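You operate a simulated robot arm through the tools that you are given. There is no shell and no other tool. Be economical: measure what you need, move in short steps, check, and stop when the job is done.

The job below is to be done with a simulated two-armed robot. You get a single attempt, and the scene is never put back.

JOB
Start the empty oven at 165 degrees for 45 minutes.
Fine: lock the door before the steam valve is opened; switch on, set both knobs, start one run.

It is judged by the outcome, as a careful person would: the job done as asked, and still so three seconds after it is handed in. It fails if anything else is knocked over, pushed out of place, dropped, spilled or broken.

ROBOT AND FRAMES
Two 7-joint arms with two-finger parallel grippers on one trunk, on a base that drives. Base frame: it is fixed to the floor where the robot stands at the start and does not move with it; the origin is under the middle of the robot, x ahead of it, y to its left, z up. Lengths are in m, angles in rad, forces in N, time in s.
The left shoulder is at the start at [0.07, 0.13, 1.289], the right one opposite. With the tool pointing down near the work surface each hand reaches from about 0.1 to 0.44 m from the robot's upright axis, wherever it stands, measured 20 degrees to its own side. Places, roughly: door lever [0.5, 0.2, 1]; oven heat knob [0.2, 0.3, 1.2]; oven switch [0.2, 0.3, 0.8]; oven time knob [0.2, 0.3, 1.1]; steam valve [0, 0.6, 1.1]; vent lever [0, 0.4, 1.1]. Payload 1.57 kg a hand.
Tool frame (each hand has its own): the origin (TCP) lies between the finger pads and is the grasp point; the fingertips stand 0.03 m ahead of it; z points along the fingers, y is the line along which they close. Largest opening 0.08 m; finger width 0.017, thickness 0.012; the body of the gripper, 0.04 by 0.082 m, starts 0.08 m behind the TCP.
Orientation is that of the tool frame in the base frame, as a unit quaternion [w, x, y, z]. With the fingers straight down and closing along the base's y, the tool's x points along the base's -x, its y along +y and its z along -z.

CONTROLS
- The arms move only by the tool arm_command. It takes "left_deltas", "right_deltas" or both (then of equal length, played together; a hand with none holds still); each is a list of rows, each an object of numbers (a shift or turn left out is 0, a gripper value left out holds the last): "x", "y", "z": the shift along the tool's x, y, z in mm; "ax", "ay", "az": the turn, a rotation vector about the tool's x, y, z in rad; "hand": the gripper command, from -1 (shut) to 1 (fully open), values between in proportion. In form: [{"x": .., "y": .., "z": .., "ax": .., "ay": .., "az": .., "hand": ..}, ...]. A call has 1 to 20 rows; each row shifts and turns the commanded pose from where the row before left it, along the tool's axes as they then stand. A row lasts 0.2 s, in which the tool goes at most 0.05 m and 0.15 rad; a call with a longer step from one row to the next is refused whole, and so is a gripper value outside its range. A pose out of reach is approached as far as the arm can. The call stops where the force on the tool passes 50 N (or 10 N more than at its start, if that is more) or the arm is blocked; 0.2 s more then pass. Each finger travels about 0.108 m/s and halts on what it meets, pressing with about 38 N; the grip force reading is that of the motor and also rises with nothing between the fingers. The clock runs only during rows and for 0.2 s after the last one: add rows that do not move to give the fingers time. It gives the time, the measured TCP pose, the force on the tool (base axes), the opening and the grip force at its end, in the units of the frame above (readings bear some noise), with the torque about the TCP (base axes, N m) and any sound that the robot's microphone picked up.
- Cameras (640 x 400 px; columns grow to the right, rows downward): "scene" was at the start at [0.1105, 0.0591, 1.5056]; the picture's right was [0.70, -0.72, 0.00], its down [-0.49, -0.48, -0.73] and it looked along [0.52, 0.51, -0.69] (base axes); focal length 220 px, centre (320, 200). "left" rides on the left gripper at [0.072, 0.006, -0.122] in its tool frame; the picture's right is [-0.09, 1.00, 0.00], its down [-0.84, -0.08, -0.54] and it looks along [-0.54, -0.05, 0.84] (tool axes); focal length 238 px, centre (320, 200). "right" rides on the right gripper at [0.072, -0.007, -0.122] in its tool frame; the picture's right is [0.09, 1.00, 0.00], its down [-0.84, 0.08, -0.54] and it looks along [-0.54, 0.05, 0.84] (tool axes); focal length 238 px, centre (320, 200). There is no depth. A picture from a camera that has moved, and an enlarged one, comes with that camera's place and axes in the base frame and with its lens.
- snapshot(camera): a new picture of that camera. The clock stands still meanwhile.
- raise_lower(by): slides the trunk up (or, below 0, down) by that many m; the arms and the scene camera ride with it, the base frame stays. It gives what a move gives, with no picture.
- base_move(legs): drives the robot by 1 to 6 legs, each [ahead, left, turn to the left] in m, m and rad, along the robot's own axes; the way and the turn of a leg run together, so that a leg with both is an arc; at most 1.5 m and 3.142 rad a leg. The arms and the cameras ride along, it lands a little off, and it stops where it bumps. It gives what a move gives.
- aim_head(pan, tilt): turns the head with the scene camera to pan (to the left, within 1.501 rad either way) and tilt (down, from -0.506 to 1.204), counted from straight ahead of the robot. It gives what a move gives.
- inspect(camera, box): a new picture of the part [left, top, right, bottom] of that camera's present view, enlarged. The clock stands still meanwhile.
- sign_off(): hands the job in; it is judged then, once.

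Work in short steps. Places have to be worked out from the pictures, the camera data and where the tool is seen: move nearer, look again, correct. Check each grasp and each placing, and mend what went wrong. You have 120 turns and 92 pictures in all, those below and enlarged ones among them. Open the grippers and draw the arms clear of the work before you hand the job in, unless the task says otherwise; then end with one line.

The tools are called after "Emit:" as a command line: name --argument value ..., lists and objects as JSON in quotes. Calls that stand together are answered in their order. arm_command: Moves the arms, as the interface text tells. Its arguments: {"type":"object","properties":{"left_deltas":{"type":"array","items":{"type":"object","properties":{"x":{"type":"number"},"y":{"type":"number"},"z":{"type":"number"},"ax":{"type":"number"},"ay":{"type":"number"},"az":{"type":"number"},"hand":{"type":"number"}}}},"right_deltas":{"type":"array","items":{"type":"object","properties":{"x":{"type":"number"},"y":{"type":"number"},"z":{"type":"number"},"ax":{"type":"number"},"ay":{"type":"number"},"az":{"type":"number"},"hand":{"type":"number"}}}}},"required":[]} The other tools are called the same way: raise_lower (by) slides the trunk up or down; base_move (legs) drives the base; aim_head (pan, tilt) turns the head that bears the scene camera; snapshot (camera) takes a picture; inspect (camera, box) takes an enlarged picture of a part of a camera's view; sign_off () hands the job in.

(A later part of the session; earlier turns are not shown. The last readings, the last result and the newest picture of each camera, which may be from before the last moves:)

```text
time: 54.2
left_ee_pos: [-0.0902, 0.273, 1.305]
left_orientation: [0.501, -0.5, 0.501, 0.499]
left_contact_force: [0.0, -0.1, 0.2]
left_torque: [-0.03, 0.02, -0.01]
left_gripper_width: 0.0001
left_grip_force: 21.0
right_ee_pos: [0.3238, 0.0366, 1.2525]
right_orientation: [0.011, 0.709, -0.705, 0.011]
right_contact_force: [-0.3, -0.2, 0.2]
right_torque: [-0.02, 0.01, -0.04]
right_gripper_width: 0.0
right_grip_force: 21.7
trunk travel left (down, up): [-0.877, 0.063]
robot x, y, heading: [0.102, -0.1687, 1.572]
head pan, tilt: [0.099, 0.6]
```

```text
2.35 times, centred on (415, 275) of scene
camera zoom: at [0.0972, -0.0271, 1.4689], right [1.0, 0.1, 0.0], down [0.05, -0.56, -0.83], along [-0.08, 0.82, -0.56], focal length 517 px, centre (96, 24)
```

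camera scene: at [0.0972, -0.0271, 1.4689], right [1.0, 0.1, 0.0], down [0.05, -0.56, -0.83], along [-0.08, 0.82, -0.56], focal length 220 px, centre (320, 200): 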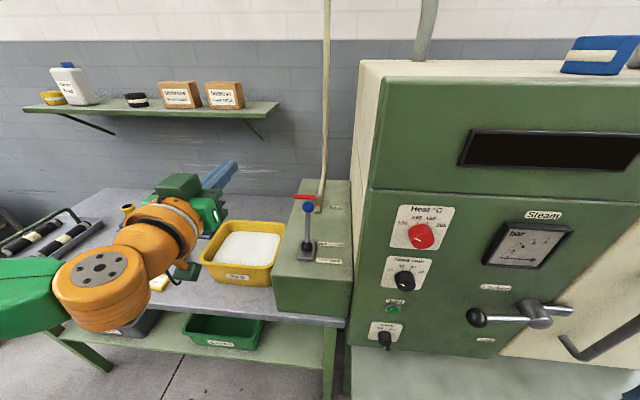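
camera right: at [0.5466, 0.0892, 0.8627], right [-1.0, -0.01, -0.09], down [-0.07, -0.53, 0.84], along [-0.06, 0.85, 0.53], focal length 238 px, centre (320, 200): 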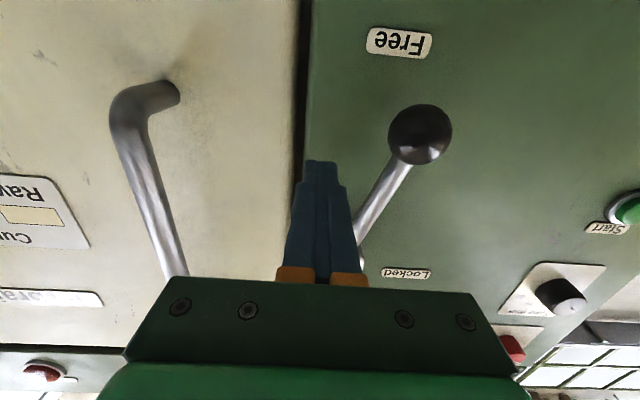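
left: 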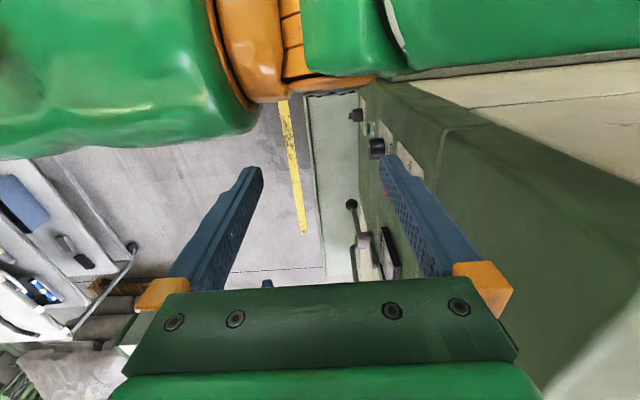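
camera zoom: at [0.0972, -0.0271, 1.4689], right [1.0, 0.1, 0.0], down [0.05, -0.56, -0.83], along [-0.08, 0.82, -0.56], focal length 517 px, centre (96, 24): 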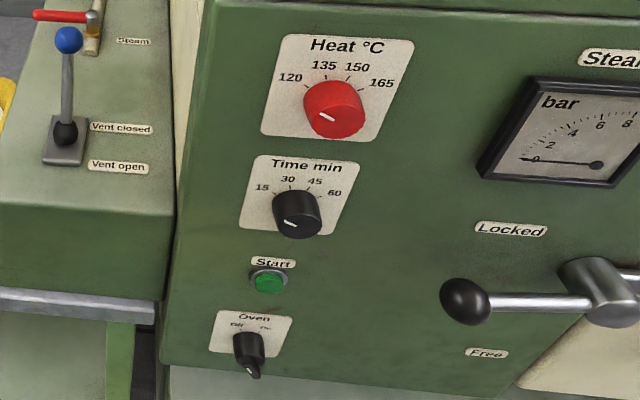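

Vent lever leans to "Vent closed" already; steam handle lies across the pipe (closed), pivot (0.03,0.6,1.05), end at x≈−0.053. I yaw the left hand slightly right, pitch it 40° down, and bring the closed fingers above the spot in front of the handle.

Emit:
arm_command --left_deltas '[{"ax": 0.13}, {"ax": 0.13}, {"ay": 0.14}, {"ay": 0.14}, {"ay": 0.14}, {"ay": 0.14}, {"ay": 0.14}, {"x": -25, "y": 4, "z": 30}, {"x": -25, "y": 4, "z": 30}, {"x": -25, "y": 4, "z": 30}, {"x": -25, "y": 4, "z": 30}, {"x": -25, "y": 4, "z": 30}, {"x": -25, "y": 4, "z": 30}, {"x": -25, "y": 4, "z": 28}, {"x": 32, "z": 27}, {"x": 32, "z": 27}, {"x": 32, "z": 27}, {}]'

Emit:
snapshot --camera "scene"

Emit:
snapshot --camera "left"

```text
time: 58.0
left_ee_pos: [-0.0862, 0.4208, 1.1235]
left_orientation: [0.335, -0.552, 0.719, 0.256]
left_contact_force: [0.2, 0.4, -1.2]
left_torque: [0.03, -0.03, 0.01]
left_gripper_width: 0.0003
left_grip_force: 21.0
left hand out of reach, approached as far as the arm can: row 10, 11, 12, 13, 14
right_ee_pos: [0.3237, 0.037, 1.2525]
right_orientation: [0.012, 0.709, -0.705, 0.011]
right_contact_force: [-0.7, 0.2, -1.3]
right_torque: [0.01, -0.02, -0.01]
right_gripper_width: 0.0
right_grip_force: 21.6
trunk travel left (down, up): [-0.877, 0.063]
robot x, y, heading: [0.1046, -0.164, 1.574]
head pan, tilt: [0.099, 0.6]
```

```text
59 pictures are left
camera scene: at [0.097, -0.0271, 1.4688], right [1.0, 0.1, 0.0], down [0.05, -0.56, -0.83], along [-0.08, 0.82, -0.56], focal length 220 px, centre (320, 200)
```

scene: 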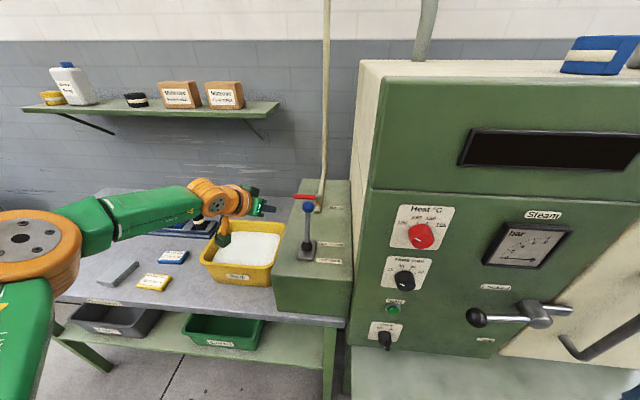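

```text
58 pictures are left
camera left: at [-0.1295, 0.2892, 1.1477], right [-0.95, 0.32, 0.07], down [0.11, 0.1, 0.99], along [0.31, 0.94, -0.13], focal length 238 px, centre (320, 200)
```

left: 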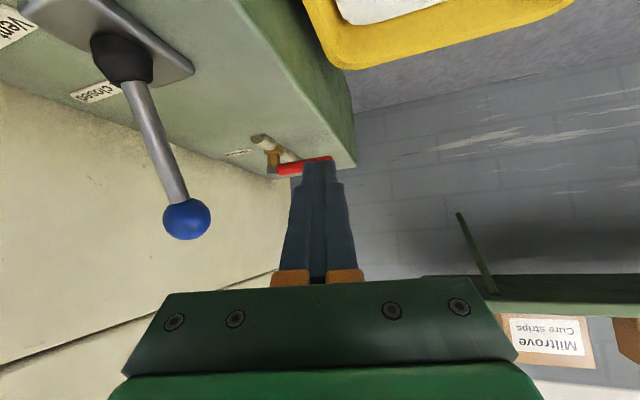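

The forward reach was limited at that height; orientation is right. I drive ahead 0.08 (robot to y≈−0.085).

Emit:
base_move --legs '[[0.08, 0, 0]]'

Emit:
snapshot --camera "left"

```text
time: 59.1
left_ee_pos: [-0.0854, 0.4941, 1.1284]
left_orientation: [0.337, -0.55, 0.719, 0.259]
left_contact_force: [0.0, -0.7, 0.8]
left_torque: [0.04, 0.0, 0.03]
left_gripper_width: 0.0
left_grip_force: 21.8
right_ee_pos: [0.3247, 0.1074, 1.2546]
right_orientation: [0.009, 0.709, -0.705, 0.008]
right_contact_force: [-0.2, 0.4, 0.4]
right_torque: [0.07, 0.02, -0.03]
right_gripper_width: 0.0
right_grip_force: 21.0
trunk travel left (down, up): [-0.877, 0.063]
robot x, y, heading: [0.1063, -0.0863, 1.569]
head pan, tilt: [0.099, 0.6]
```

```text
57 pictures are left
camera left: at [-0.1293, 0.3615, 1.1515], right [-0.95, 0.31, 0.07], down [0.11, 0.09, 0.99], along [0.3, 0.94, -0.12], focal length 238 px, centre (320, 200)
```

left: 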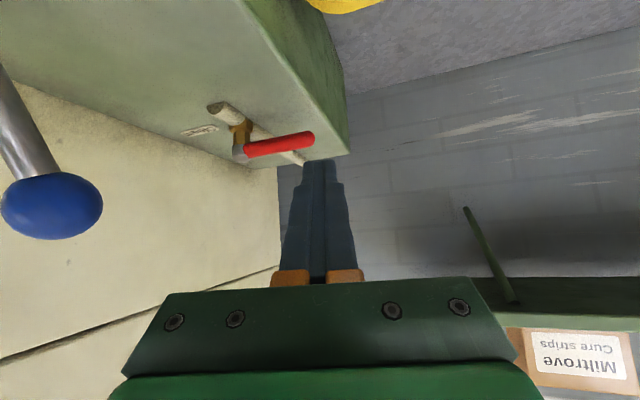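

Handle confirmed at z≈1.055, y≈0.59, end x≈−0.052. I lower the fingertips to just in front of it (tip ≈(−0.035,0.56,1.04)).

Emit:
arm_command --left_deltas '[{"x": 6, "y": -10.3, "z": 28.5}, {"x": 6, "y": -10.3, "z": 28.5}, {"x": 6, "y": -10.3, "z": 28.5}, {}]'

Emit:
snapshot --camera "left"

Emit:
inspect --camera "scene" --box '[220, 160, 380, 320]'

```text
time: 60.1
left_ee_pos: [-0.0678, 0.4888, 1.0796]
left_orientation: [0.335, -0.552, 0.719, 0.256]
left_contact_force: [-0.3, -0.2, -0.8]
left_torque: [0.04, -0.02, -0.01]
left_gripper_width: 0.0
left_grip_force: 21.0
left hand out of reach, approached as far as the arm can: row 1, 2, 3
right_ee_pos: [0.3244, 0.1175, 1.2511]
right_orientation: [0.011, 0.709, -0.705, 0.012]
right_contact_force: [0.4, -0.7, -0.1]
right_torque: [0.01, 0.03, -0.02]
right_gripper_width: 0.0
right_grip_force: 21.8
trunk travel left (down, up): [-0.877, 0.063]
robot x, y, heading: [0.1049, -0.0862, 1.57]
head pan, tilt: [0.099, 0.6]
```

```text
56 pictures are left
camera left: at [-0.11, 0.3569, 1.1042], right [-0.95, 0.32, 0.07], down [0.11, 0.1, 0.99], along [0.31, 0.94, -0.13], focal length 238 px, centre (320, 200)
```

left: 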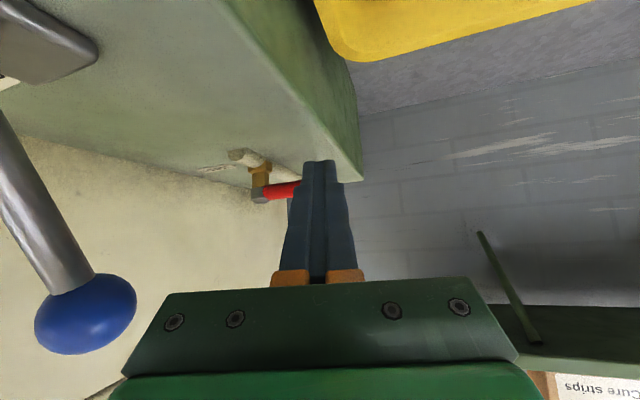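

```text
2.50 times, centred on (300, 240) of scene
camera zoom: at [0.0973, 0.0543, 1.4687], right [1.0, 0.1, 0.0], down [0.05, -0.56, -0.82], along [-0.08, 0.82, -0.57], focal length 550 px, centre (370, 100)
```

zoom: 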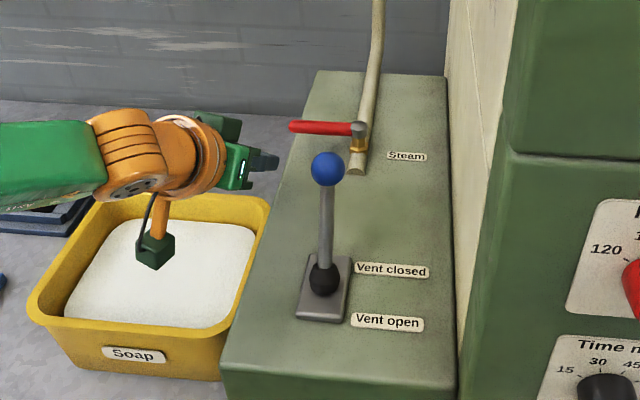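

The hand is at its reach limit here because the shoulder is high. I lift the hand 0.15, then lower the trunk 0.15 so the arm has a better shoulder height.

Emit:
arm_command --left_deltas '[{"x": -28.7, "z": -24}, {"x": -28.7, "z": -24}, {"x": -28.7, "z": -24}, {"x": -28.7, "z": -24}, {}]'

Emit:
raise_lower --by -0.15

Emit:
snapshot --camera "scene"

```text
time: 61.3
left_ee_pos: [-0.0635, 0.4897, 1.2314]
left_orientation: [0.335, -0.552, 0.719, 0.256]
left_contact_force: [-0.1, 0.4, -0.7]
left_torque: [0.0, -0.01, -0.03]
left_gripper_width: 0.0
left_grip_force: 21.7
right_ee_pos: [0.3247, 0.1159, 1.2532]
right_orientation: [0.011, 0.709, -0.705, 0.011]
right_contact_force: [0.4, 0.2, -0.5]
right_torque: [-0.03, 0.01, 0.0]
right_gripper_width: 0.0
right_grip_force: 21.4
trunk travel left (down, up): [-0.877, 0.063]
robot x, y, heading: [0.1042, -0.087, 1.569]
head pan, tilt: [0.099, 0.6]
```

```text
time: 63.1
left_ee_pos: [-0.0645, 0.4894, 1.0818]
left_orientation: [0.335, -0.553, 0.719, 0.257]
left_contact_force: [0.5, -0.6, -0.5]
left_torque: [0.02, -0.02, -0.02]
left_gripper_width: 0.0002
left_grip_force: 21.1
right_ee_pos: [0.3259, 0.1166, 1.1023]
right_orientation: [0.01, 0.709, -0.705, 0.011]
right_contact_force: [-0.2, 1.1, -0.2]
right_torque: [0.01, -0.01, 0.02]
right_gripper_width: 0.0
right_grip_force: 21.1
trunk travel left (down, up): [-0.727, 0.213]
robot x, y, heading: [0.1043, -0.0846, 1.563]
head pan, tilt: [0.099, 0.6]
```

```text
54 pictures are left
camera scene: at [0.0973, 0.0526, 1.3189], right [1.0, 0.1, 0.0], down [0.05, -0.56, -0.83], along [-0.08, 0.82, -0.56], focal length 220 px, centre (320, 200)
```

scene: 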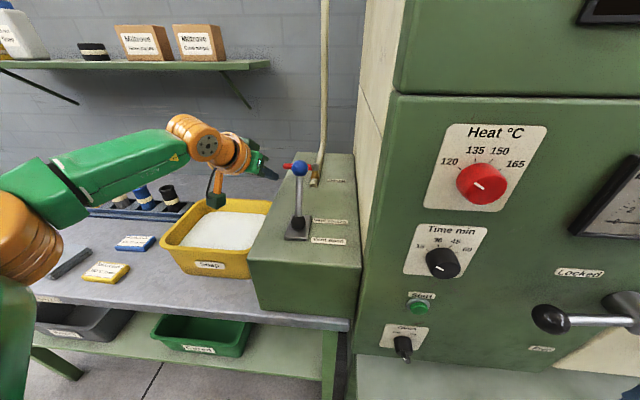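

Now I move to the spot in front of the handle.

Emit:
arm_command --left_deltas '[{"x": -8, "y": -5, "z": 28}, {"x": -8, "y": -5, "z": 28}, {}]'

Emit:
snapshot --camera "left"

Emit:
inspect --camera "scene" --box '[220, 120, 380, 280]'

```text
time: 63.9
left_ee_pos: [-0.0553, 0.504, 1.0529]
left_orientation: [0.335, -0.552, 0.719, 0.257]
left_contact_force: [0.1, -0.5, 0.2]
left_torque: [-0.01, -0.01, 0.0]
left_gripper_width: 0.0
left_grip_force: 20.9
left hand out of reach, approached as far as the arm can: row 1, 2
right_ee_pos: [0.3233, 0.1162, 1.1028]
right_orientation: [0.011, 0.708, -0.706, 0.01]
right_contact_force: [1.0, -0.3, -0.5]
right_torque: [0.01, -0.01, -0.03]
right_gripper_width: 0.0
right_grip_force: 21.0
trunk travel left (down, up): [-0.727, 0.213]
robot x, y, heading: [0.1033, -0.0877, 1.571]
head pan, tilt: [0.099, 0.6]
```

```text
53 pictures are left
camera left: at [-0.0992, 0.3707, 1.0774], right [-0.95, 0.32, 0.07], down [0.11, 0.1, 0.99], along [0.3, 0.94, -0.13], focal length 238 px, centre (320, 200)
```

left: 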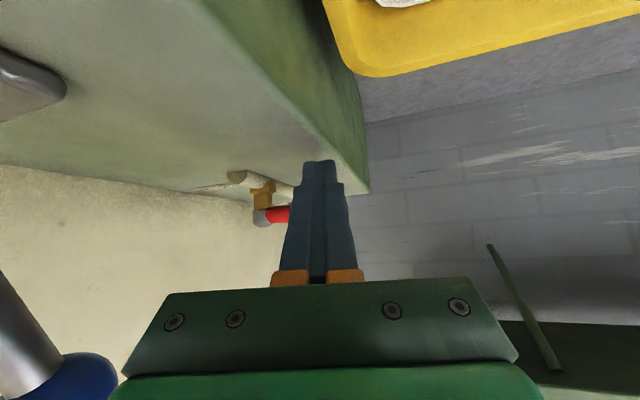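

```text
2.50 times, centred on (300, 200) of scene
camera zoom: at [0.0974, 0.0525, 1.3189], right [1.0, 0.1, 0.0], down [0.05, -0.56, -0.83], along [-0.08, 0.82, -0.56], focal length 550 px, centre (370, 200)
```

zoom: 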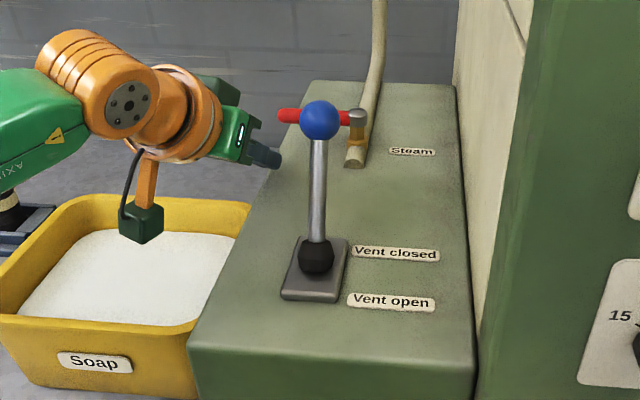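

The arm's reach is simply short (about 0.43 m shoulder to wrist). Standing sideways as at the start brings the left shoulder 0.15 m nearer; I back straight out first and then turn right to the starting heading.

Emit:
base_move --legs '[[-0.45, 0, 0], [0, 0, -1.571]]'

Emit:
arm_command --left_deltas '[{"z": -38.3, "x": 32.2}, {"z": -38.3, "x": 32.2}, {"z": -38.3, "x": 32.2}, {}]'

```text
time: 70.5
left_ee_pos: [0.7005, -0.4063, 1.0532]
left_orientation: [0.417, 0.139, 0.896, -0.065]
left_contact_force: [-0.1, -0.4, 0.4]
left_torque: [0.0, 0.02, -0.06]
left_gripper_width: 0.0001
left_grip_force: 21.1
right_ee_pos: [0.2964, -0.7688, 1.102]
right_orientation: [-0.016, 0.02, 1.0, 0.001]
right_contact_force: [0.2, 0.0, -0.2]
right_torque: [0.0, 0.02, -0.01]
right_gripper_width: 0.0
right_grip_force: 21.5
trunk travel left (down, up): [-0.727, 0.213]
robot x, y, heading: [0.1014, -0.5375, -0.048]
head pan, tilt: [0.099, 0.6]
```

```text
time: 71.5
left_ee_pos: [0.5578, -0.3618, 1.0534]
left_orientation: [0.417, 0.138, 0.896, -0.066]
left_contact_force: [-0.3, -0.7, -0.7]
left_torque: [0.0, 0.06, 0.02]
left_gripper_width: 0.0
left_grip_force: 21.6
right_ee_pos: [0.2979, -0.7699, 1.1019]
right_orientation: [-0.016, 0.02, 1.0, 0.001]
right_contact_force: [0.3, 0.5, 0.2]
right_torque: [-0.01, 0.04, -0.01]
right_gripper_width: 0.0002
right_grip_force: 20.8
trunk travel left (down, up): [-0.727, 0.213]
robot x, y, heading: [0.1021, -0.5428, -0.049]
head pan, tilt: [0.099, 0.6]
```

The hand is retracted. I swing the left arm 90° left about the shoulder, then lift it 0.15.

Emit:
arm_command --left_deltas '[{"y": 40.4, "z": -16.9, "x": 14.2, "ax": -0.0924, "az": -0.0778}, {"y": 40.4, "z": -16.9, "x": 14.2, "ax": -0.0924, "az": -0.0778}, {"y": 40.4, "z": -16.9, "x": 14.2, "ax": -0.0924, "az": -0.0778}, {"y": 40.4, "z": -16.9, "x": 14.2, "ax": -0.0924, "az": -0.0778}, {"y": 40.4, "z": -16.9, "x": 14.2, "ax": -0.0924, "az": -0.0778}, {"y": 40.4, "z": -16.9, "x": 14.2, "ax": -0.0924, "az": -0.0778}, {"y": 40.4, "z": -16.9, "x": 14.2, "ax": -0.0924, "az": -0.0778}, {"y": 40.4, "z": -16.9, "x": 14.2, "ax": -0.0924, "az": -0.0778}, {"y": 40.4, "z": -16.9, "x": 14.2, "ax": -0.0924, "az": -0.0778}, {"y": 40.4, "z": -16.9, "x": 14.2, "ax": -0.0924, "az": -0.0778}, {"y": 40.4, "z": -16.9, "x": 14.2, "ax": -0.0924, "az": -0.0778}, {"y": 40.4, "z": -16.9, "x": 14.2, "ax": -0.0924, "az": -0.0778}, {"y": 40.4, "z": -16.9, "x": 14.2, "ax": -0.0924, "az": -0.0778}, {"x": -28.7, "z": -24}, {"x": -28.7, "z": -24}, {"x": -28.7, "z": -24}, {"x": -28.7, "z": -24}, {}]'

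```text
time: 75.3
left_ee_pos: [0.1199, -0.0136, 1.0948]
left_orientation: [0.342, -0.535, 0.731, 0.248]
left_contact_force: [-0.4, -0.8, -0.1]
left_torque: [-0.05, -0.01, -0.01]
left_gripper_width: 0.0
left_grip_force: 21.3
left hand out of reach, approached as far as the arm can: row 15, 16, 17
right_ee_pos: [0.2963, -0.7687, 1.103]
right_orientation: [-0.016, 0.02, 1.0, 0.001]
right_contact_force: [-0.1, -0.1, -0.1]
right_torque: [0.01, -0.01, 0.03]
right_gripper_width: 0.0001
right_grip_force: 21.6
trunk travel left (down, up): [-0.727, 0.213]
robot x, y, heading: [0.1038, -0.5392, -0.046]
head pan, tilt: [0.099, 0.6]
```

The arm now points toward +y. I raise the trunk 0.15 and drive back to the start-like stance (x≈−0.06, y≈−0.03).

Emit:
raise_lower --by 0.15

Emit:
base_move --legs '[[-0.16, 0, 0.046], [0, 0.51, 0]]'

Emit:
aim_head --pan 1.5 --tilt 0.5

Emit:
snapshot --camera "scene"

Emit:
snapshot --camera "left"

```text
time: 77.1
left_ee_pos: [0.122, -0.0119, 1.2465]
left_orientation: [0.342, -0.534, 0.732, 0.249]
left_contact_force: [0.3, 0.2, -0.3]
left_torque: [0.02, -0.01, 0.01]
left_gripper_width: 0.0001
left_grip_force: 21.4
right_ee_pos: [0.2968, -0.7682, 1.2523]
right_orientation: [-0.015, 0.02, 1.0, 0.0]
right_contact_force: [0.3, -0.3, -0.3]
right_torque: [0.01, 0.0, 0.01]
right_gripper_width: 0.0003
right_grip_force: 21.3
trunk travel left (down, up): [-0.877, 0.063]
robot x, y, heading: [0.107, -0.5416, -0.047]
head pan, tilt: [0.099, 0.6]
```

```text
time: 81.0
left_ee_pos: [-0.0642, 0.4919, 1.2466]
left_orientation: [0.336, -0.552, 0.718, 0.257]
left_contact_force: [0.9, 0.0, 0.9]
left_torque: [-0.02, -0.01, -0.01]
left_gripper_width: 0.0
left_grip_force: 21.1
right_ee_pos: [0.1452, -0.2535, 1.2514]
right_orientation: [-0.016, -0.005, 1.0, 0.0]
right_contact_force: [0.1, -0.4, 0.2]
right_torque: [-0.02, 0.0, -0.02]
right_gripper_width: 0.0004
right_grip_force: 21.2
trunk travel left (down, up): [-0.877, 0.063]
robot x, y, heading: [-0.0587, -0.0354, -0.001]
head pan, tilt: [0.099, 0.6]
```

```text
time: 82.6
left_ee_pos: [-0.065, 0.4951, 1.245]
left_orientation: [0.336, -0.553, 0.718, 0.257]
left_contact_force: [-0.7, 0.3, 0.9]
left_torque: [-0.02, 0.01, 0.0]
left_gripper_width: 0.0002
left_grip_force: 20.8
right_ee_pos: [0.1468, -0.2532, 1.2523]
right_orientation: [-0.015, -0.004, 1.0, 0.0]
right_contact_force: [-0.2, 0.0, 1.0]
right_torque: [0.0, 0.0, 0.0]
right_gripper_width: 0.0
right_grip_force: 20.7
trunk travel left (down, up): [-0.877, 0.063]
robot x, y, heading: [-0.0553, -0.0307, -0.003]
head pan, tilt: [1.499, 0.499]
```

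```text
51 pictures are left
camera scene: at [-0.0006, 0.0592, 1.4779], right [1.0, -0.07, 0.0], down [-0.03, -0.48, -0.88], along [0.06, 0.88, -0.48], focal length 220 px, centre (320, 200)
```

scene: 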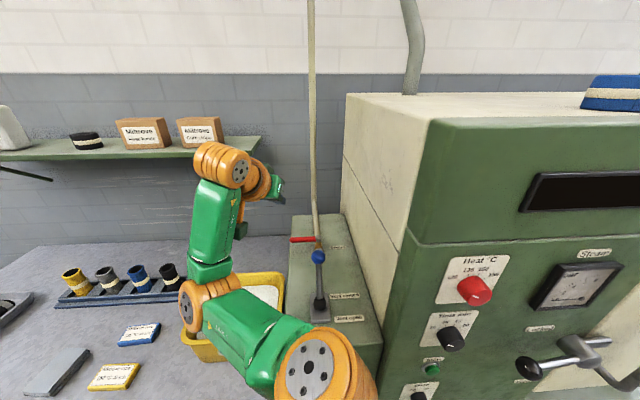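

```text
50 pictures are left
camera left: at [-0.1084, 0.3614, 1.2702], right [-0.95, 0.31, 0.07], down [0.1, 0.1, 0.99], along [0.3, 0.94, -0.13], focal length 238 px, centre (320, 200)
```

left: 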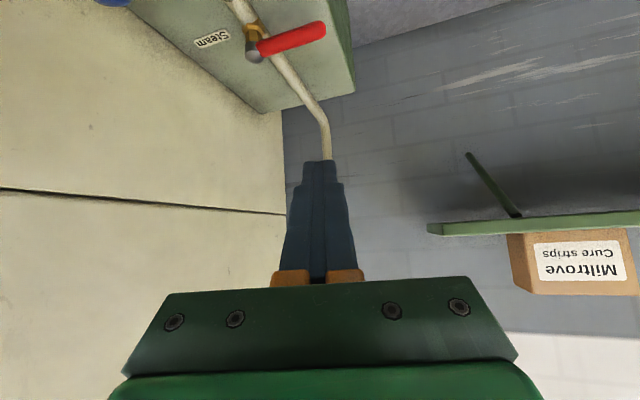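

Good view: handle across the pipe. I lower the hand halfway and check elbow clearance over the bench.

Emit:
arm_command --left_deltas '[{"x": 23, "y": -7.3, "z": 24}, {"x": 23, "y": -7.3, "z": 24}, {"x": 23, "y": -7.3, "z": 24}, {}]'

Emit:
snapshot --camera "scene"

```text
time: 83.6
left_ee_pos: [-0.0413, 0.4995, 1.1456]
left_orientation: [0.336, -0.553, 0.718, 0.256]
left_contact_force: [0.7, 0.2, -0.1]
left_torque: [-0.01, 0.0, 0.01]
left_gripper_width: 0.0002
left_grip_force: 21.1
right_ee_pos: [0.1453, -0.2538, 1.2529]
right_orientation: [-0.016, -0.005, 1.0, 0.0]
right_contact_force: [0.5, -0.3, -0.9]
right_torque: [0.02, 0.02, -0.01]
right_gripper_width: 0.0001
right_grip_force: 21.3
trunk travel left (down, up): [-0.877, 0.063]
robot x, y, heading: [-0.0614, -0.0332, 0.004]
head pan, tilt: [1.499, 0.499]
```

```text
49 pictures are left
camera scene: at [-0.0007, 0.0591, 1.4779], right [1.0, -0.07, 0.0], down [-0.03, -0.48, -0.88], along [0.06, 0.88, -0.48], focal length 220 px, centre (320, 200)
```

scene: 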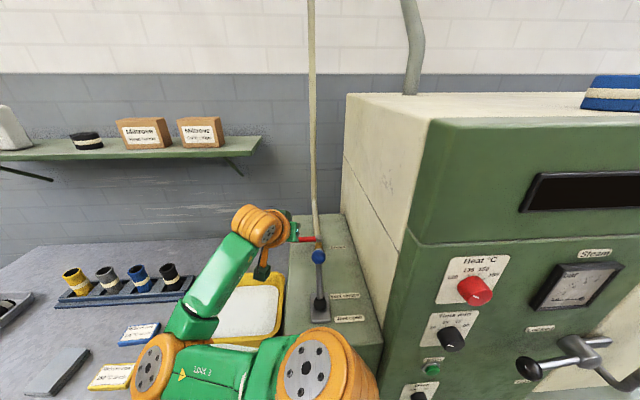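

Elbow stays above the bench items. I zoom on the finger/ball/handle region.

Emit:
inspect --camera "scene" --box '[230, 190, 370, 330]'

Emit:
snapshot --camera "left"

```text
2.86 times, centred on (300, 260) of scene
camera zoom: at [-0.0007, 0.0591, 1.4779], right [1.0, -0.07, 0.0], down [-0.03, -0.48, -0.88], along [0.06, 0.88, -0.48], focal length 628 px, centre (377, 29)
```

zoom: 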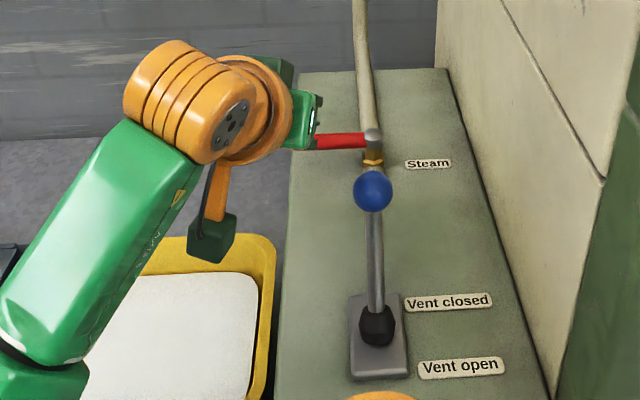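

```text
47 pictures are left
camera left: at [-0.0834, 0.3656, 1.1704], right [-0.95, 0.31, 0.07], down [0.1, 0.1, 0.99], along [0.3, 0.94, -0.13], focal length 238 px, centre (320, 200)
```

left: 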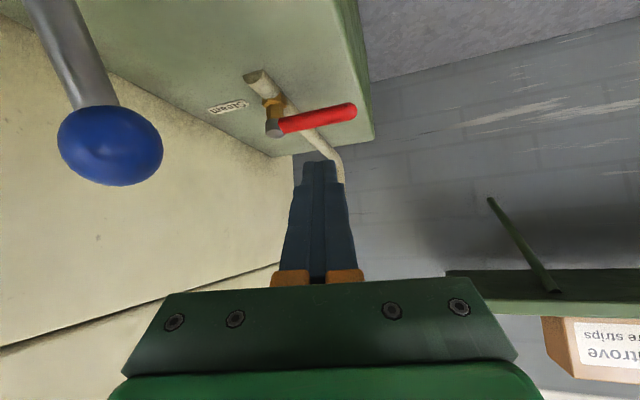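

Clear of the vent ball. I lower the tips to just in front of the handle.

Emit:
arm_command --left_deltas '[{"x": 14, "y": 3, "z": 27}, {"x": 14, "y": 3, "z": 27}, {"x": 13, "y": 3, "z": 26}, {}]'

Emit:
snapshot --camera "left"

Emit:
inspect --camera "scene" --box '[230, 190, 370, 330]'

```text
time: 84.6
left_ee_pos: [-0.0398, 0.5359, 1.0626]
left_orientation: [0.335, -0.554, 0.717, 0.258]
left_contact_force: [-0.6, 0.3, 0.6]
left_torque: [0.0, -0.01, -0.01]
left_gripper_width: 0.0003
left_grip_force: 21.4
right_ee_pos: [0.145, -0.252, 1.2523]
right_orientation: [-0.016, -0.004, 1.0, 0.0]
right_contact_force: [-0.2, 0.4, 0.2]
right_torque: [0.03, 0.01, -0.01]
right_gripper_width: 0.0
right_grip_force: 21.6
trunk travel left (down, up): [-0.877, 0.063]
robot x, y, heading: [-0.0598, -0.0322, 0.003]
head pan, tilt: [1.499, 0.499]
```

```text
46 pictures are left
camera left: at [-0.0842, 0.4022, 1.0876], right [-0.95, 0.31, 0.07], down [0.1, 0.1, 0.99], along [0.3, 0.94, -0.13], focal length 238 px, centre (320, 200)
```

left: 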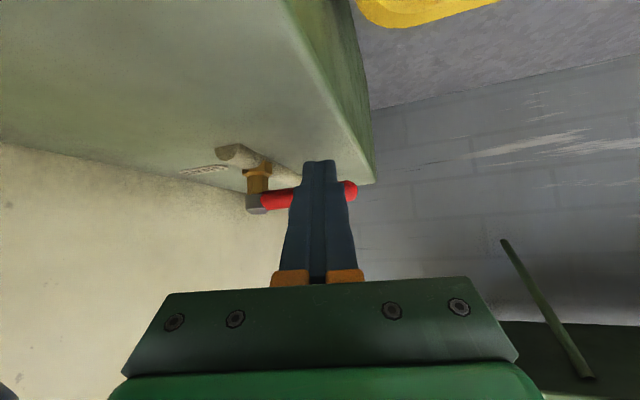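

```text
2.86 times, centred on (300, 260) of scene
camera zoom: at [-0.0007, 0.0589, 1.4779], right [1.0, -0.07, 0.0], down [-0.03, -0.48, -0.88], along [0.06, 0.88, -0.48], focal length 628 px, centre (377, 29)
```

zoom: 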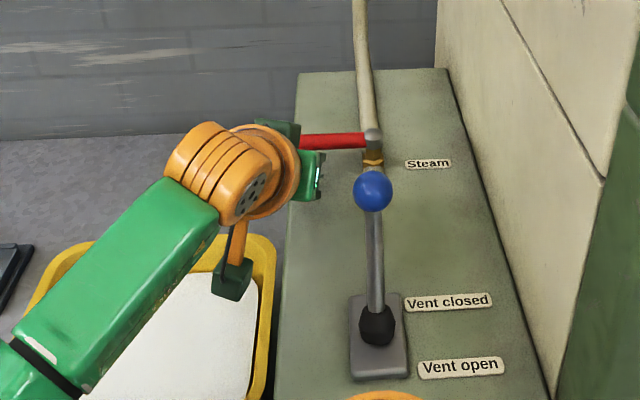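

Fingers are right in front of the handle. I push straight back (+y) in small steps.

Emit:
arm_command --left_deltas '[{"x": -6.2, "y": 2.6, "z": 7.4}, {"x": -6.2, "y": 2.6, "z": 7.4}, {"x": -6.2, "y": 2.6, "z": 7.4}, {"x": -6.2, "y": 2.6, "z": 7.4}, {"x": -6.2, "y": 2.6, "z": 7.4}, {"x": -6.2, "y": 2.6, "z": 7.4}]'

Emit:
inspect --camera "scene" --box '[230, 190, 370, 330]'

```text
time: 85.4
left_ee_pos: [-0.0397, 0.5533, 1.0619]
left_orientation: [0.329, -0.557, 0.72, 0.251]
left_contact_force: [-0.1, -20.5, -5.5]
left_torque: [-0.34, -0.01, -0.02]
left_gripper_width: 0.0
left_grip_force: 21.2
right_ee_pos: [0.1453, -0.2633, 1.2511]
right_orientation: [-0.015, -0.004, 1.0, 0.004]
right_contact_force: [-0.2, -0.4, -0.2]
right_torque: [0.01, -0.06, -0.03]
right_gripper_width: 0.0
right_grip_force: 21.1
trunk travel left (down, up): [-0.877, 0.063]
robot x, y, heading: [-0.056, -0.0347, -0.001]
head pan, tilt: [1.499, 0.499]
stopped in row 4 (left hand): the force on the tool passed its limit at 58 N (the readings are from after the stop); the commanded pose is now the measured one
```

```text
2.86 times, centred on (300, 260) of scene
camera zoom: at [-0.0008, 0.0472, 1.4789], right [1.0, -0.07, 0.0], down [-0.03, -0.47, -0.88], along [0.06, 0.88, -0.47], focal length 628 px, centre (377, 29)
```

zoom: 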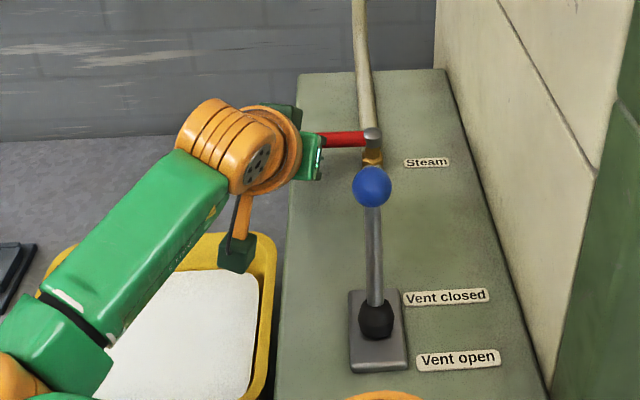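

The handle stops hard against +y, so it opens toward the front. I lift over the handle, steepen the pitch to ~62° and yaw right to ~37°, to get the fingertips behind it.

Emit:
arm_command --left_deltas '[{"x": 4, "y": -2, "z": -5}, {"x": -26.8, "z": -22.5}, {"x": -26.8, "z": -22.5}, {"ay": 0.13}, {"ay": 0.13}, {"ay": 0.13}, {"ax": 0.06, "az": 0.115}, {"ax": 0.06, "az": 0.115}, {"ax": 0.06, "az": 0.115}, {"x": -25, "y": 15, "z": 13}, {"x": -25, "y": 15, "z": 13}, {}]'

Emit:
snapshot --camera "left"

Emit:
inspect --camera "scene" --box '[230, 170, 370, 310]'

```text
time: 86.0
left_ee_pos: [-0.0408, 0.5538, 1.0628]
left_orientation: [0.315, -0.564, 0.726, 0.235]
left_contact_force: [1.2, -1.3, -15.2]
left_torque: [-0.3, -0.11, -0.03]
left_gripper_width: 0.0
left_grip_force: 21.4
right_ee_pos: [0.147, -0.2493, 1.253]
right_orientation: [-0.017, -0.005, 1.0, 0.0]
right_contact_force: [-0.7, -0.2, -0.1]
right_torque: [0.01, 0.0, -0.02]
right_gripper_width: 0.0
right_grip_force: 21.5
trunk travel left (down, up): [-0.877, 0.063]
robot x, y, heading: [-0.0579, -0.0335, 0.007]
head pan, tilt: [1.499, 0.499]
stopped in row 2 (left hand): the force on the tool passed its limit at 78 N (the readings are from after the stop); the commanded pose is now the measured one
```

```text
43 pictures are left
camera left: at [-0.0831, 0.4216, 1.096], right [-0.95, 0.31, 0.05], down [0.11, 0.17, 0.98], along [0.3, 0.94, -0.19], focal length 238 px, centre (320, 200)
```

left: 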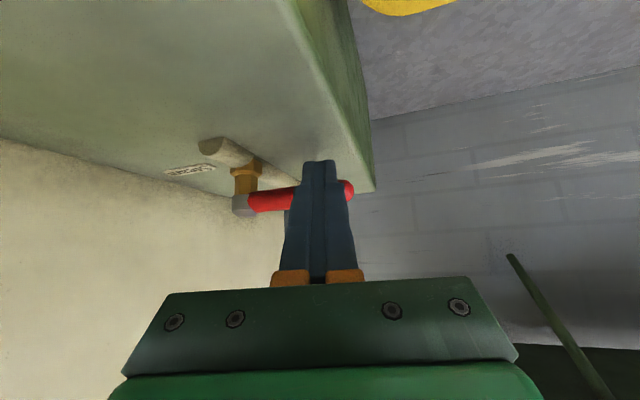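

```text
2.86 times, centred on (300, 240) of scene
camera zoom: at [0.0008, 0.0626, 1.4775], right [1.0, -0.07, 0.0], down [-0.04, -0.48, -0.88], along [0.06, 0.87, -0.48], focal length 628 px, centre (377, 86)
```

zoom: 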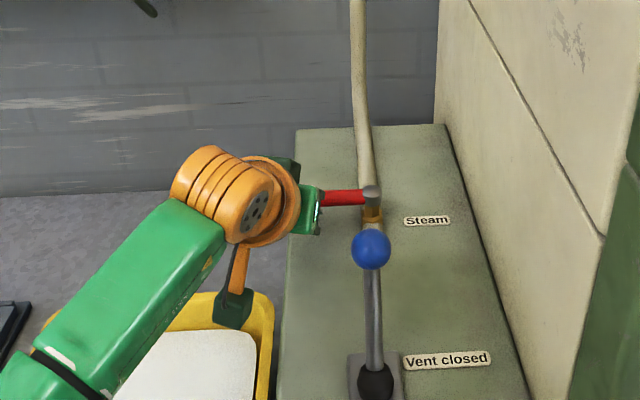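

The lift caught the handle from below since the tips were partly under it. I ease down, back off 30 mm first, then lift, and redo the sequence.

Emit:
arm_command --left_deltas '[{"x": 2, "z": 2}, {"x": 11, "y": -4, "z": -11}, {"x": 11, "y": -4, "z": -11}, {}]'

```text
time: 87.0
left_ee_pos: [-0.0421, 0.5178, 1.0618]
left_orientation: [0.317, -0.563, 0.725, 0.238]
left_contact_force: [-0.6, 2.0, 0.2]
left_torque: [0.02, -0.02, 0.02]
left_gripper_width: 0.0
left_grip_force: 21.7
right_ee_pos: [0.1463, -0.2534, 1.253]
right_orientation: [-0.016, -0.004, 1.0, 0.0]
right_contact_force: [-0.2, 0.0, 1.0]
right_torque: [0.0, -0.02, -0.03]
right_gripper_width: 0.0
right_grip_force: 21.9
trunk travel left (down, up): [-0.877, 0.063]
robot x, y, heading: [-0.0545, -0.0324, -0.004]
head pan, tilt: [1.499, 0.499]
```

Free again. Now lift 70 mm, pitch, yaw, and go over behind the handle.

Emit:
arm_command --left_deltas '[{"x": -25.4, "z": -24.1}, {"x": -25.4, "z": -24.1}, {"ay": 0.11}, {"ay": 0.11}, {"ay": 0.11}, {"ax": 0.06, "az": 0.115}, {"ax": 0.06, "az": 0.115}, {"ax": 0.06, "az": 0.115}, {"x": -26, "y": 17, "z": 13.7}, {"x": -26, "y": 17, "z": 13.7}, {"x": -26, "y": 17, "z": 13.7}, {}]'

Emit:
snapshot --camera "left"

Emit:
inspect --camera "scene" --box '[230, 170, 370, 310]'

```text
time: 89.5
left_ee_pos: [0.0575, 0.5364, 1.1327]
left_orientation: [0.219, -0.436, 0.867, 0.105]
left_contact_force: [-0.9, 0.5, 0.3]
left_torque: [0.01, -0.01, -0.01]
left_gripper_width: 0.0
left_grip_force: 20.7
left hand out of reach, approached as far as the arm can: row 7, 8, 9, 10, 11
right_ee_pos: [0.145, -0.2543, 1.2528]
right_orientation: [-0.015, -0.005, 1.0, 0.0]
right_contact_force: [0.2, 0.9, 0.4]
right_torque: [0.0, 0.01, 0.02]
right_gripper_width: 0.0
right_grip_force: 21.0
trunk travel left (down, up): [-0.877, 0.063]
robot x, y, heading: [-0.0584, -0.0313, -0.001]
head pan, tilt: [1.499, 0.499]
```

```text
41 pictures are left
camera left: at [-0.0222, 0.443, 1.2078], right [-0.75, 0.66, 0.03], down [0.34, 0.35, 0.87], along [0.56, 0.67, -0.49], focal length 238 px, centre (320, 200)
```

left: 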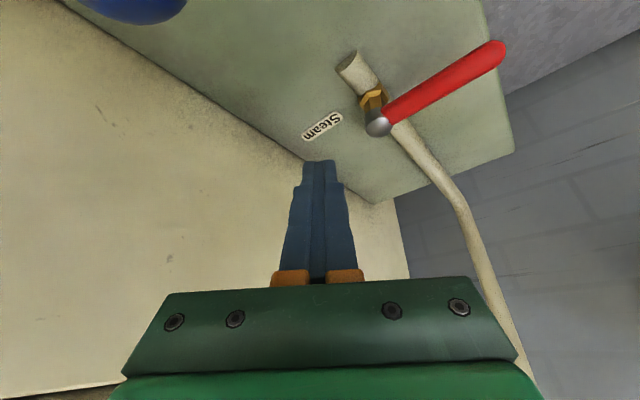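

```text
2.86 times, centred on (300, 240) of scene
camera zoom: at [-0.0007, 0.0579, 1.478], right [1.0, -0.07, 0.0], down [-0.03, -0.48, -0.88], along [0.06, 0.88, -0.48], focal length 628 px, centre (377, 86)
```

zoom: 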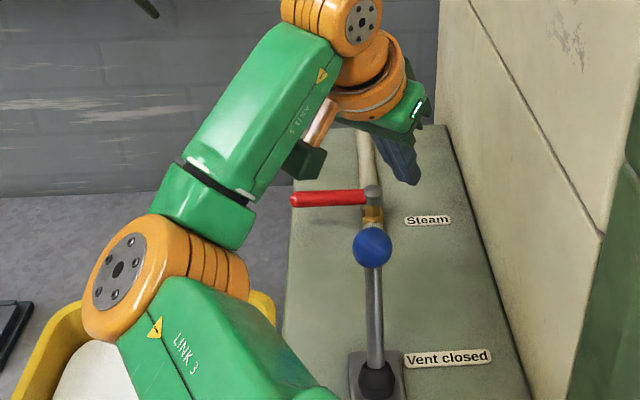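

The larger yaw exceeded a joint limit and the hand slid right of the pivot (nothing touched). I go left and up, undo the extra yaw, and check.

Emit:
arm_command --left_deltas '[{"x": 11.5, "y": 24, "z": -17.3}, {"x": 11.5, "y": 24, "z": -17.3}, {"x": 11.5, "y": 24, "z": -17.3}, {"ax": -0.06, "az": -0.115}, {"ax": -0.06, "az": -0.115}, {"ax": -0.06, "az": -0.115}, {}]'

```text
time: 91.2
left_ee_pos: [0.0098, 0.4915, 1.1537]
left_orientation: [0.196, -0.596, 0.766, 0.143]
left_contact_force: [0.3, 0.5, -0.6]
left_torque: [0.03, 0.02, -0.01]
left_gripper_width: 0.0001
left_grip_force: 21.3
left hand out of reach, approached as far as the arm can: row 1, 2, 3, 6
right_ee_pos: [0.1446, -0.253, 1.2533]
right_orientation: [-0.015, -0.004, 1.0, 0.001]
right_contact_force: [0.1, 0.2, -0.5]
right_torque: [-0.01, 0.02, 0.01]
right_gripper_width: 0.0
right_grip_force: 20.5
trunk travel left (down, up): [-0.877, 0.063]
robot x, y, heading: [-0.0573, -0.0363, 0.004]
head pan, tilt: [1.499, 0.499]
```

Now yaw ≈16°, pitch 62°. I try moving left and farther back.

Emit:
arm_command --left_deltas '[{"x": -23.6, "y": 27.8, "z": -5}, {"x": -23.6, "y": 27.8, "z": -5}, {}]'

Emit:
snapshot --camera "scene"

```text
time: 92.0
left_ee_pos: [-0.0372, 0.5457, 1.1698]
left_orientation: [0.195, -0.595, 0.767, 0.142]
left_contact_force: [1.3, 0.0, -0.5]
left_torque: [0.01, -0.01, -0.04]
left_gripper_width: 0.0005
left_grip_force: 21.4
left hand out of reach, approached as far as the arm can: row 1, 2
right_ee_pos: [0.1464, -0.2533, 1.2527]
right_orientation: [-0.016, -0.004, 1.0, 0.0]
right_contact_force: [-0.2, -0.4, -0.9]
right_torque: [0.01, 0.0, 0.01]
right_gripper_width: 0.0
right_grip_force: 21.2
trunk travel left (down, up): [-0.877, 0.063]
robot x, y, heading: [-0.0595, -0.0339, -0.003]
head pan, tilt: [1.499, 0.499]
```

```text
39 pictures are left
camera scene: at [-0.0002, 0.0577, 1.4779], right [1.0, -0.07, 0.0], down [-0.03, -0.48, -0.88], along [0.06, 0.88, -0.48], focal length 220 px, centre (320, 200)
```

scene: 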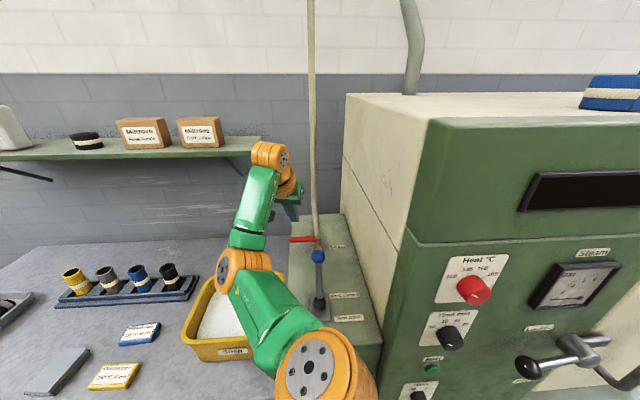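

The hand is above the handle; I need ~6 cm more reach. I drive 0.04 left (to y≈0, as at the start).

Emit:
base_move --legs '[[0, 0.04, 0]]'

Emit:
arm_command --left_deltas '[{"ay": -0.1}, {"ay": -0.08}, {}]'

```text
time: 92.8
left_ee_pos: [-0.0366, 0.5779, 1.1747]
left_orientation: [0.197, -0.594, 0.766, 0.146]
left_contact_force: [0.4, -1.0, 0.0]
left_torque: [0.03, -0.02, 0.01]
left_gripper_width: 0.0
left_grip_force: 21.4
right_ee_pos: [0.1467, -0.2221, 1.2505]
right_orientation: [-0.016, -0.005, 1.0, 0.004]
right_contact_force: [-0.4, -0.3, 0.1]
right_torque: [0.08, 0.0, 0.04]
right_gripper_width: 0.0
right_grip_force: 21.6
trunk travel left (down, up): [-0.877, 0.063]
robot x, y, heading: [-0.0611, 0.0041, -0.002]
head pan, tilt: [1.499, 0.499]
```

```text
time: 93.6
left_ee_pos: [-0.0366, 0.5854, 1.1695]
left_orientation: [0.263, -0.579, 0.746, 0.195]
left_contact_force: [0.2, -0.5, -0.4]
left_torque: [-0.02, 0.01, 0.02]
left_gripper_width: 0.0001
left_grip_force: 21.5
right_ee_pos: [0.1465, -0.2146, 1.252]
right_orientation: [-0.016, -0.004, 1.0, 0.001]
right_contact_force: [-0.2, -0.4, 0.5]
right_torque: [0.0, -0.01, -0.02]
right_gripper_width: 0.0002
right_grip_force: 21.3
trunk travel left (down, up): [-0.877, 0.063]
robot x, y, heading: [-0.0544, 0.0061, -0.001]
head pan, tilt: [1.499, 0.499]
```

Pitch ~51°. I move to above and behind the handle (TCP ≈(−0.03,0.616,1.12)) and look.

Emit:
arm_command --left_deltas '[{"x": 3, "y": 1, "z": 29.4}, {"x": 3, "y": 1, "z": 29.4}, {}]'

Emit:
snapshot --camera "left"

```text
time: 94.4
left_ee_pos: [-0.0305, 0.6184, 1.1184]
left_orientation: [0.263, -0.58, 0.746, 0.196]
left_contact_force: [-0.4, -0.2, -0.1]
left_torque: [0.01, 0.03, 0.01]
left_gripper_width: 0.0
left_grip_force: 21.8
right_ee_pos: [0.1462, -0.2131, 1.2529]
right_orientation: [-0.016, -0.004, 1.0, 0.0]
right_contact_force: [0.8, 0.6, -0.2]
right_torque: [0.03, -0.02, 0.03]
right_gripper_width: 0.0002
right_grip_force: 20.9
trunk travel left (down, up): [-0.877, 0.063]
robot x, y, heading: [-0.0592, 0.0038, 0.0]
head pan, tilt: [1.499, 0.499]
```

```text
38 pictures are left
camera left: at [-0.0715, 0.4917, 1.1716], right [-0.95, 0.32, 0.04], down [0.14, 0.3, 0.94], along [0.29, 0.9, -0.33], focal length 238 px, centre (320, 200)
```

left: 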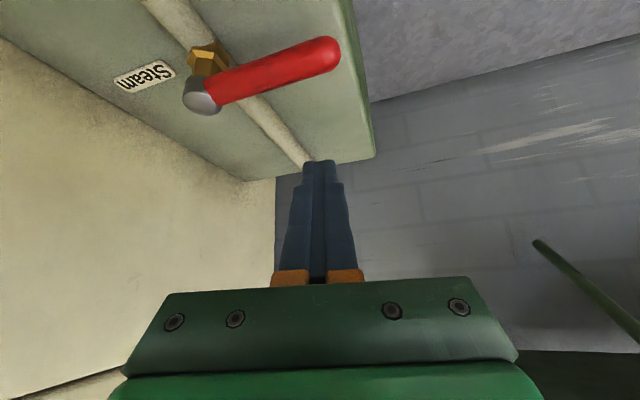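

Handle at y≈0.582; fingers are behind it (tip y≈0.636). I lower the tips to z≈1.04.

Emit:
arm_command --left_deltas '[{"x": 17, "z": 21.5}, {"x": 17, "z": 21.5}, {}]'

Emit:
snapshot --camera "left"

```text
time: 95.2
left_ee_pos: [-0.0313, 0.6159, 1.0655]
left_orientation: [0.262, -0.58, 0.746, 0.196]
left_contact_force: [-0.1, 0.1, -0.2]
left_torque: [-0.02, 0.01, 0.04]
left_gripper_width: 0.0
left_grip_force: 21.2
right_ee_pos: [0.1461, -0.2135, 1.2527]
right_orientation: [-0.017, -0.005, 1.0, 0.0]
right_contact_force: [-1.0, 0.2, -0.2]
right_torque: [-0.02, 0.01, 0.04]
right_gripper_width: 0.0001
right_grip_force: 21.3
trunk travel left (down, up): [-0.877, 0.063]
robot x, y, heading: [-0.0602, 0.0052, -0.003]
head pan, tilt: [1.499, 0.499]
```

```text
37 pictures are left
camera left: at [-0.0709, 0.4906, 1.1176], right [-0.95, 0.32, 0.04], down [0.14, 0.3, 0.94], along [0.29, 0.9, -0.33], focal length 238 px, centre (320, 200)
```

left: 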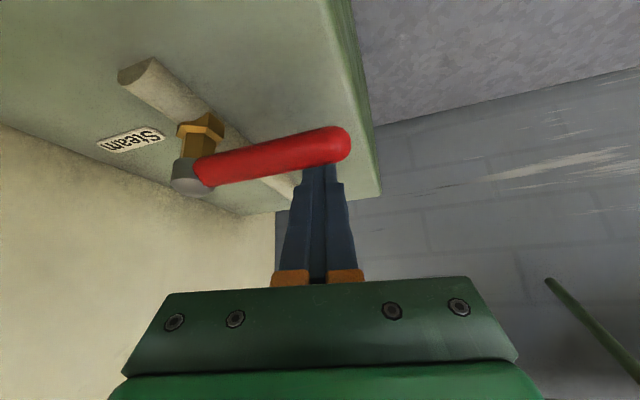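

Tips are behind the handle. I slide toward the pivot (shorter lever, to keep clear of the vent ball) and pull toward the front.

Emit:
arm_command --left_deltas '[{"x": 5, "y": -11.5, "z": -3.7}, {"x": 5, "y": -11.5, "z": -3.7}, {"x": 10.5, "y": -2, "z": -8.3}, {"x": 10.5, "y": -2, "z": -8.3}, {"x": 10.8, "y": -6.7, "z": -8.4}, {}]'

Emit:
snapshot --camera "left"

Emit:
inspect --camera "scene" --box '[230, 170, 370, 310]'

```text
time: 96.6
left_ee_pos: [-0.0114, 0.5573, 1.0634]
left_orientation: [0.261, -0.581, 0.746, 0.195]
left_contact_force: [0.0, 0.6, -0.4]
left_torque: [-0.02, 0.01, 0.04]
left_gripper_width: 0.0
left_grip_force: 21.4
right_ee_pos: [0.1458, -0.2135, 1.252]
right_orientation: [-0.014, -0.004, 1.0, -0.001]
right_contact_force: [0.3, -0.6, 0.0]
right_torque: [0.01, -0.01, 0.0]
right_gripper_width: 0.0
right_grip_force: 20.9
trunk travel left (down, up): [-0.877, 0.063]
robot x, y, heading: [-0.059, 0.0089, -0.003]
head pan, tilt: [1.499, 0.499]
```

```text
36 pictures are left
camera left: at [-0.0519, 0.4313, 1.1167], right [-0.95, 0.32, 0.04], down [0.14, 0.3, 0.94], along [0.29, 0.9, -0.33], focal length 238 px, centre (320, 200)
```

left: 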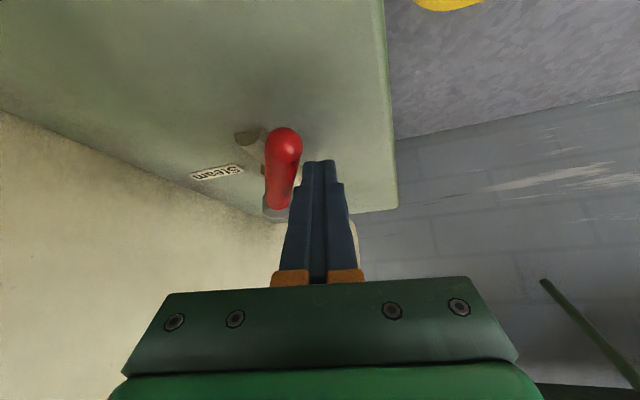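

```text
2.86 times, centred on (300, 240) of scene
camera zoom: at [-0.0014, 0.0983, 1.4778], right [1.0, -0.07, 0.0], down [-0.03, -0.48, -0.88], along [0.06, 0.88, -0.48], focal length 628 px, centre (377, 86)
```

zoom: 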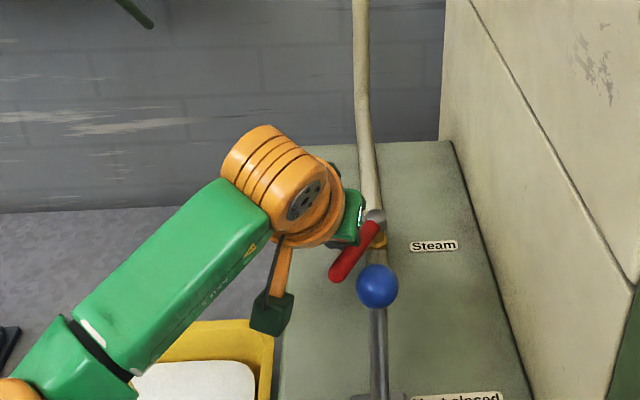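

Handle is at about 60°. I raise the tips slightly, yaw a little right for clearance from the vent ball, and check before the last push.

Emit:
arm_command --left_deltas '[{"x": -5, "z": -6.3}, {"ax": 0.062, "az": 0.078}, {}]'

```text
time: 97.4
left_ee_pos: [-0.0089, 0.5579, 1.0726]
left_orientation: [0.273, -0.541, 0.774, 0.183]
left_contact_force: [0.5, -1.2, 0.1]
left_torque: [0.03, -0.01, -0.01]
left_gripper_width: 0.0003
left_grip_force: 21.3
right_ee_pos: [0.1463, -0.2127, 1.2529]
right_orientation: [-0.016, -0.004, 1.0, 0.0]
right_contact_force: [-0.2, -0.2, 0.4]
right_torque: [-0.01, -0.02, -0.03]
right_gripper_width: 0.0
right_grip_force: 21.8
trunk travel left (down, up): [-0.877, 0.063]
robot x, y, heading: [-0.0582, 0.0056, 0.001]
head pan, tilt: [1.499, 0.499]
```

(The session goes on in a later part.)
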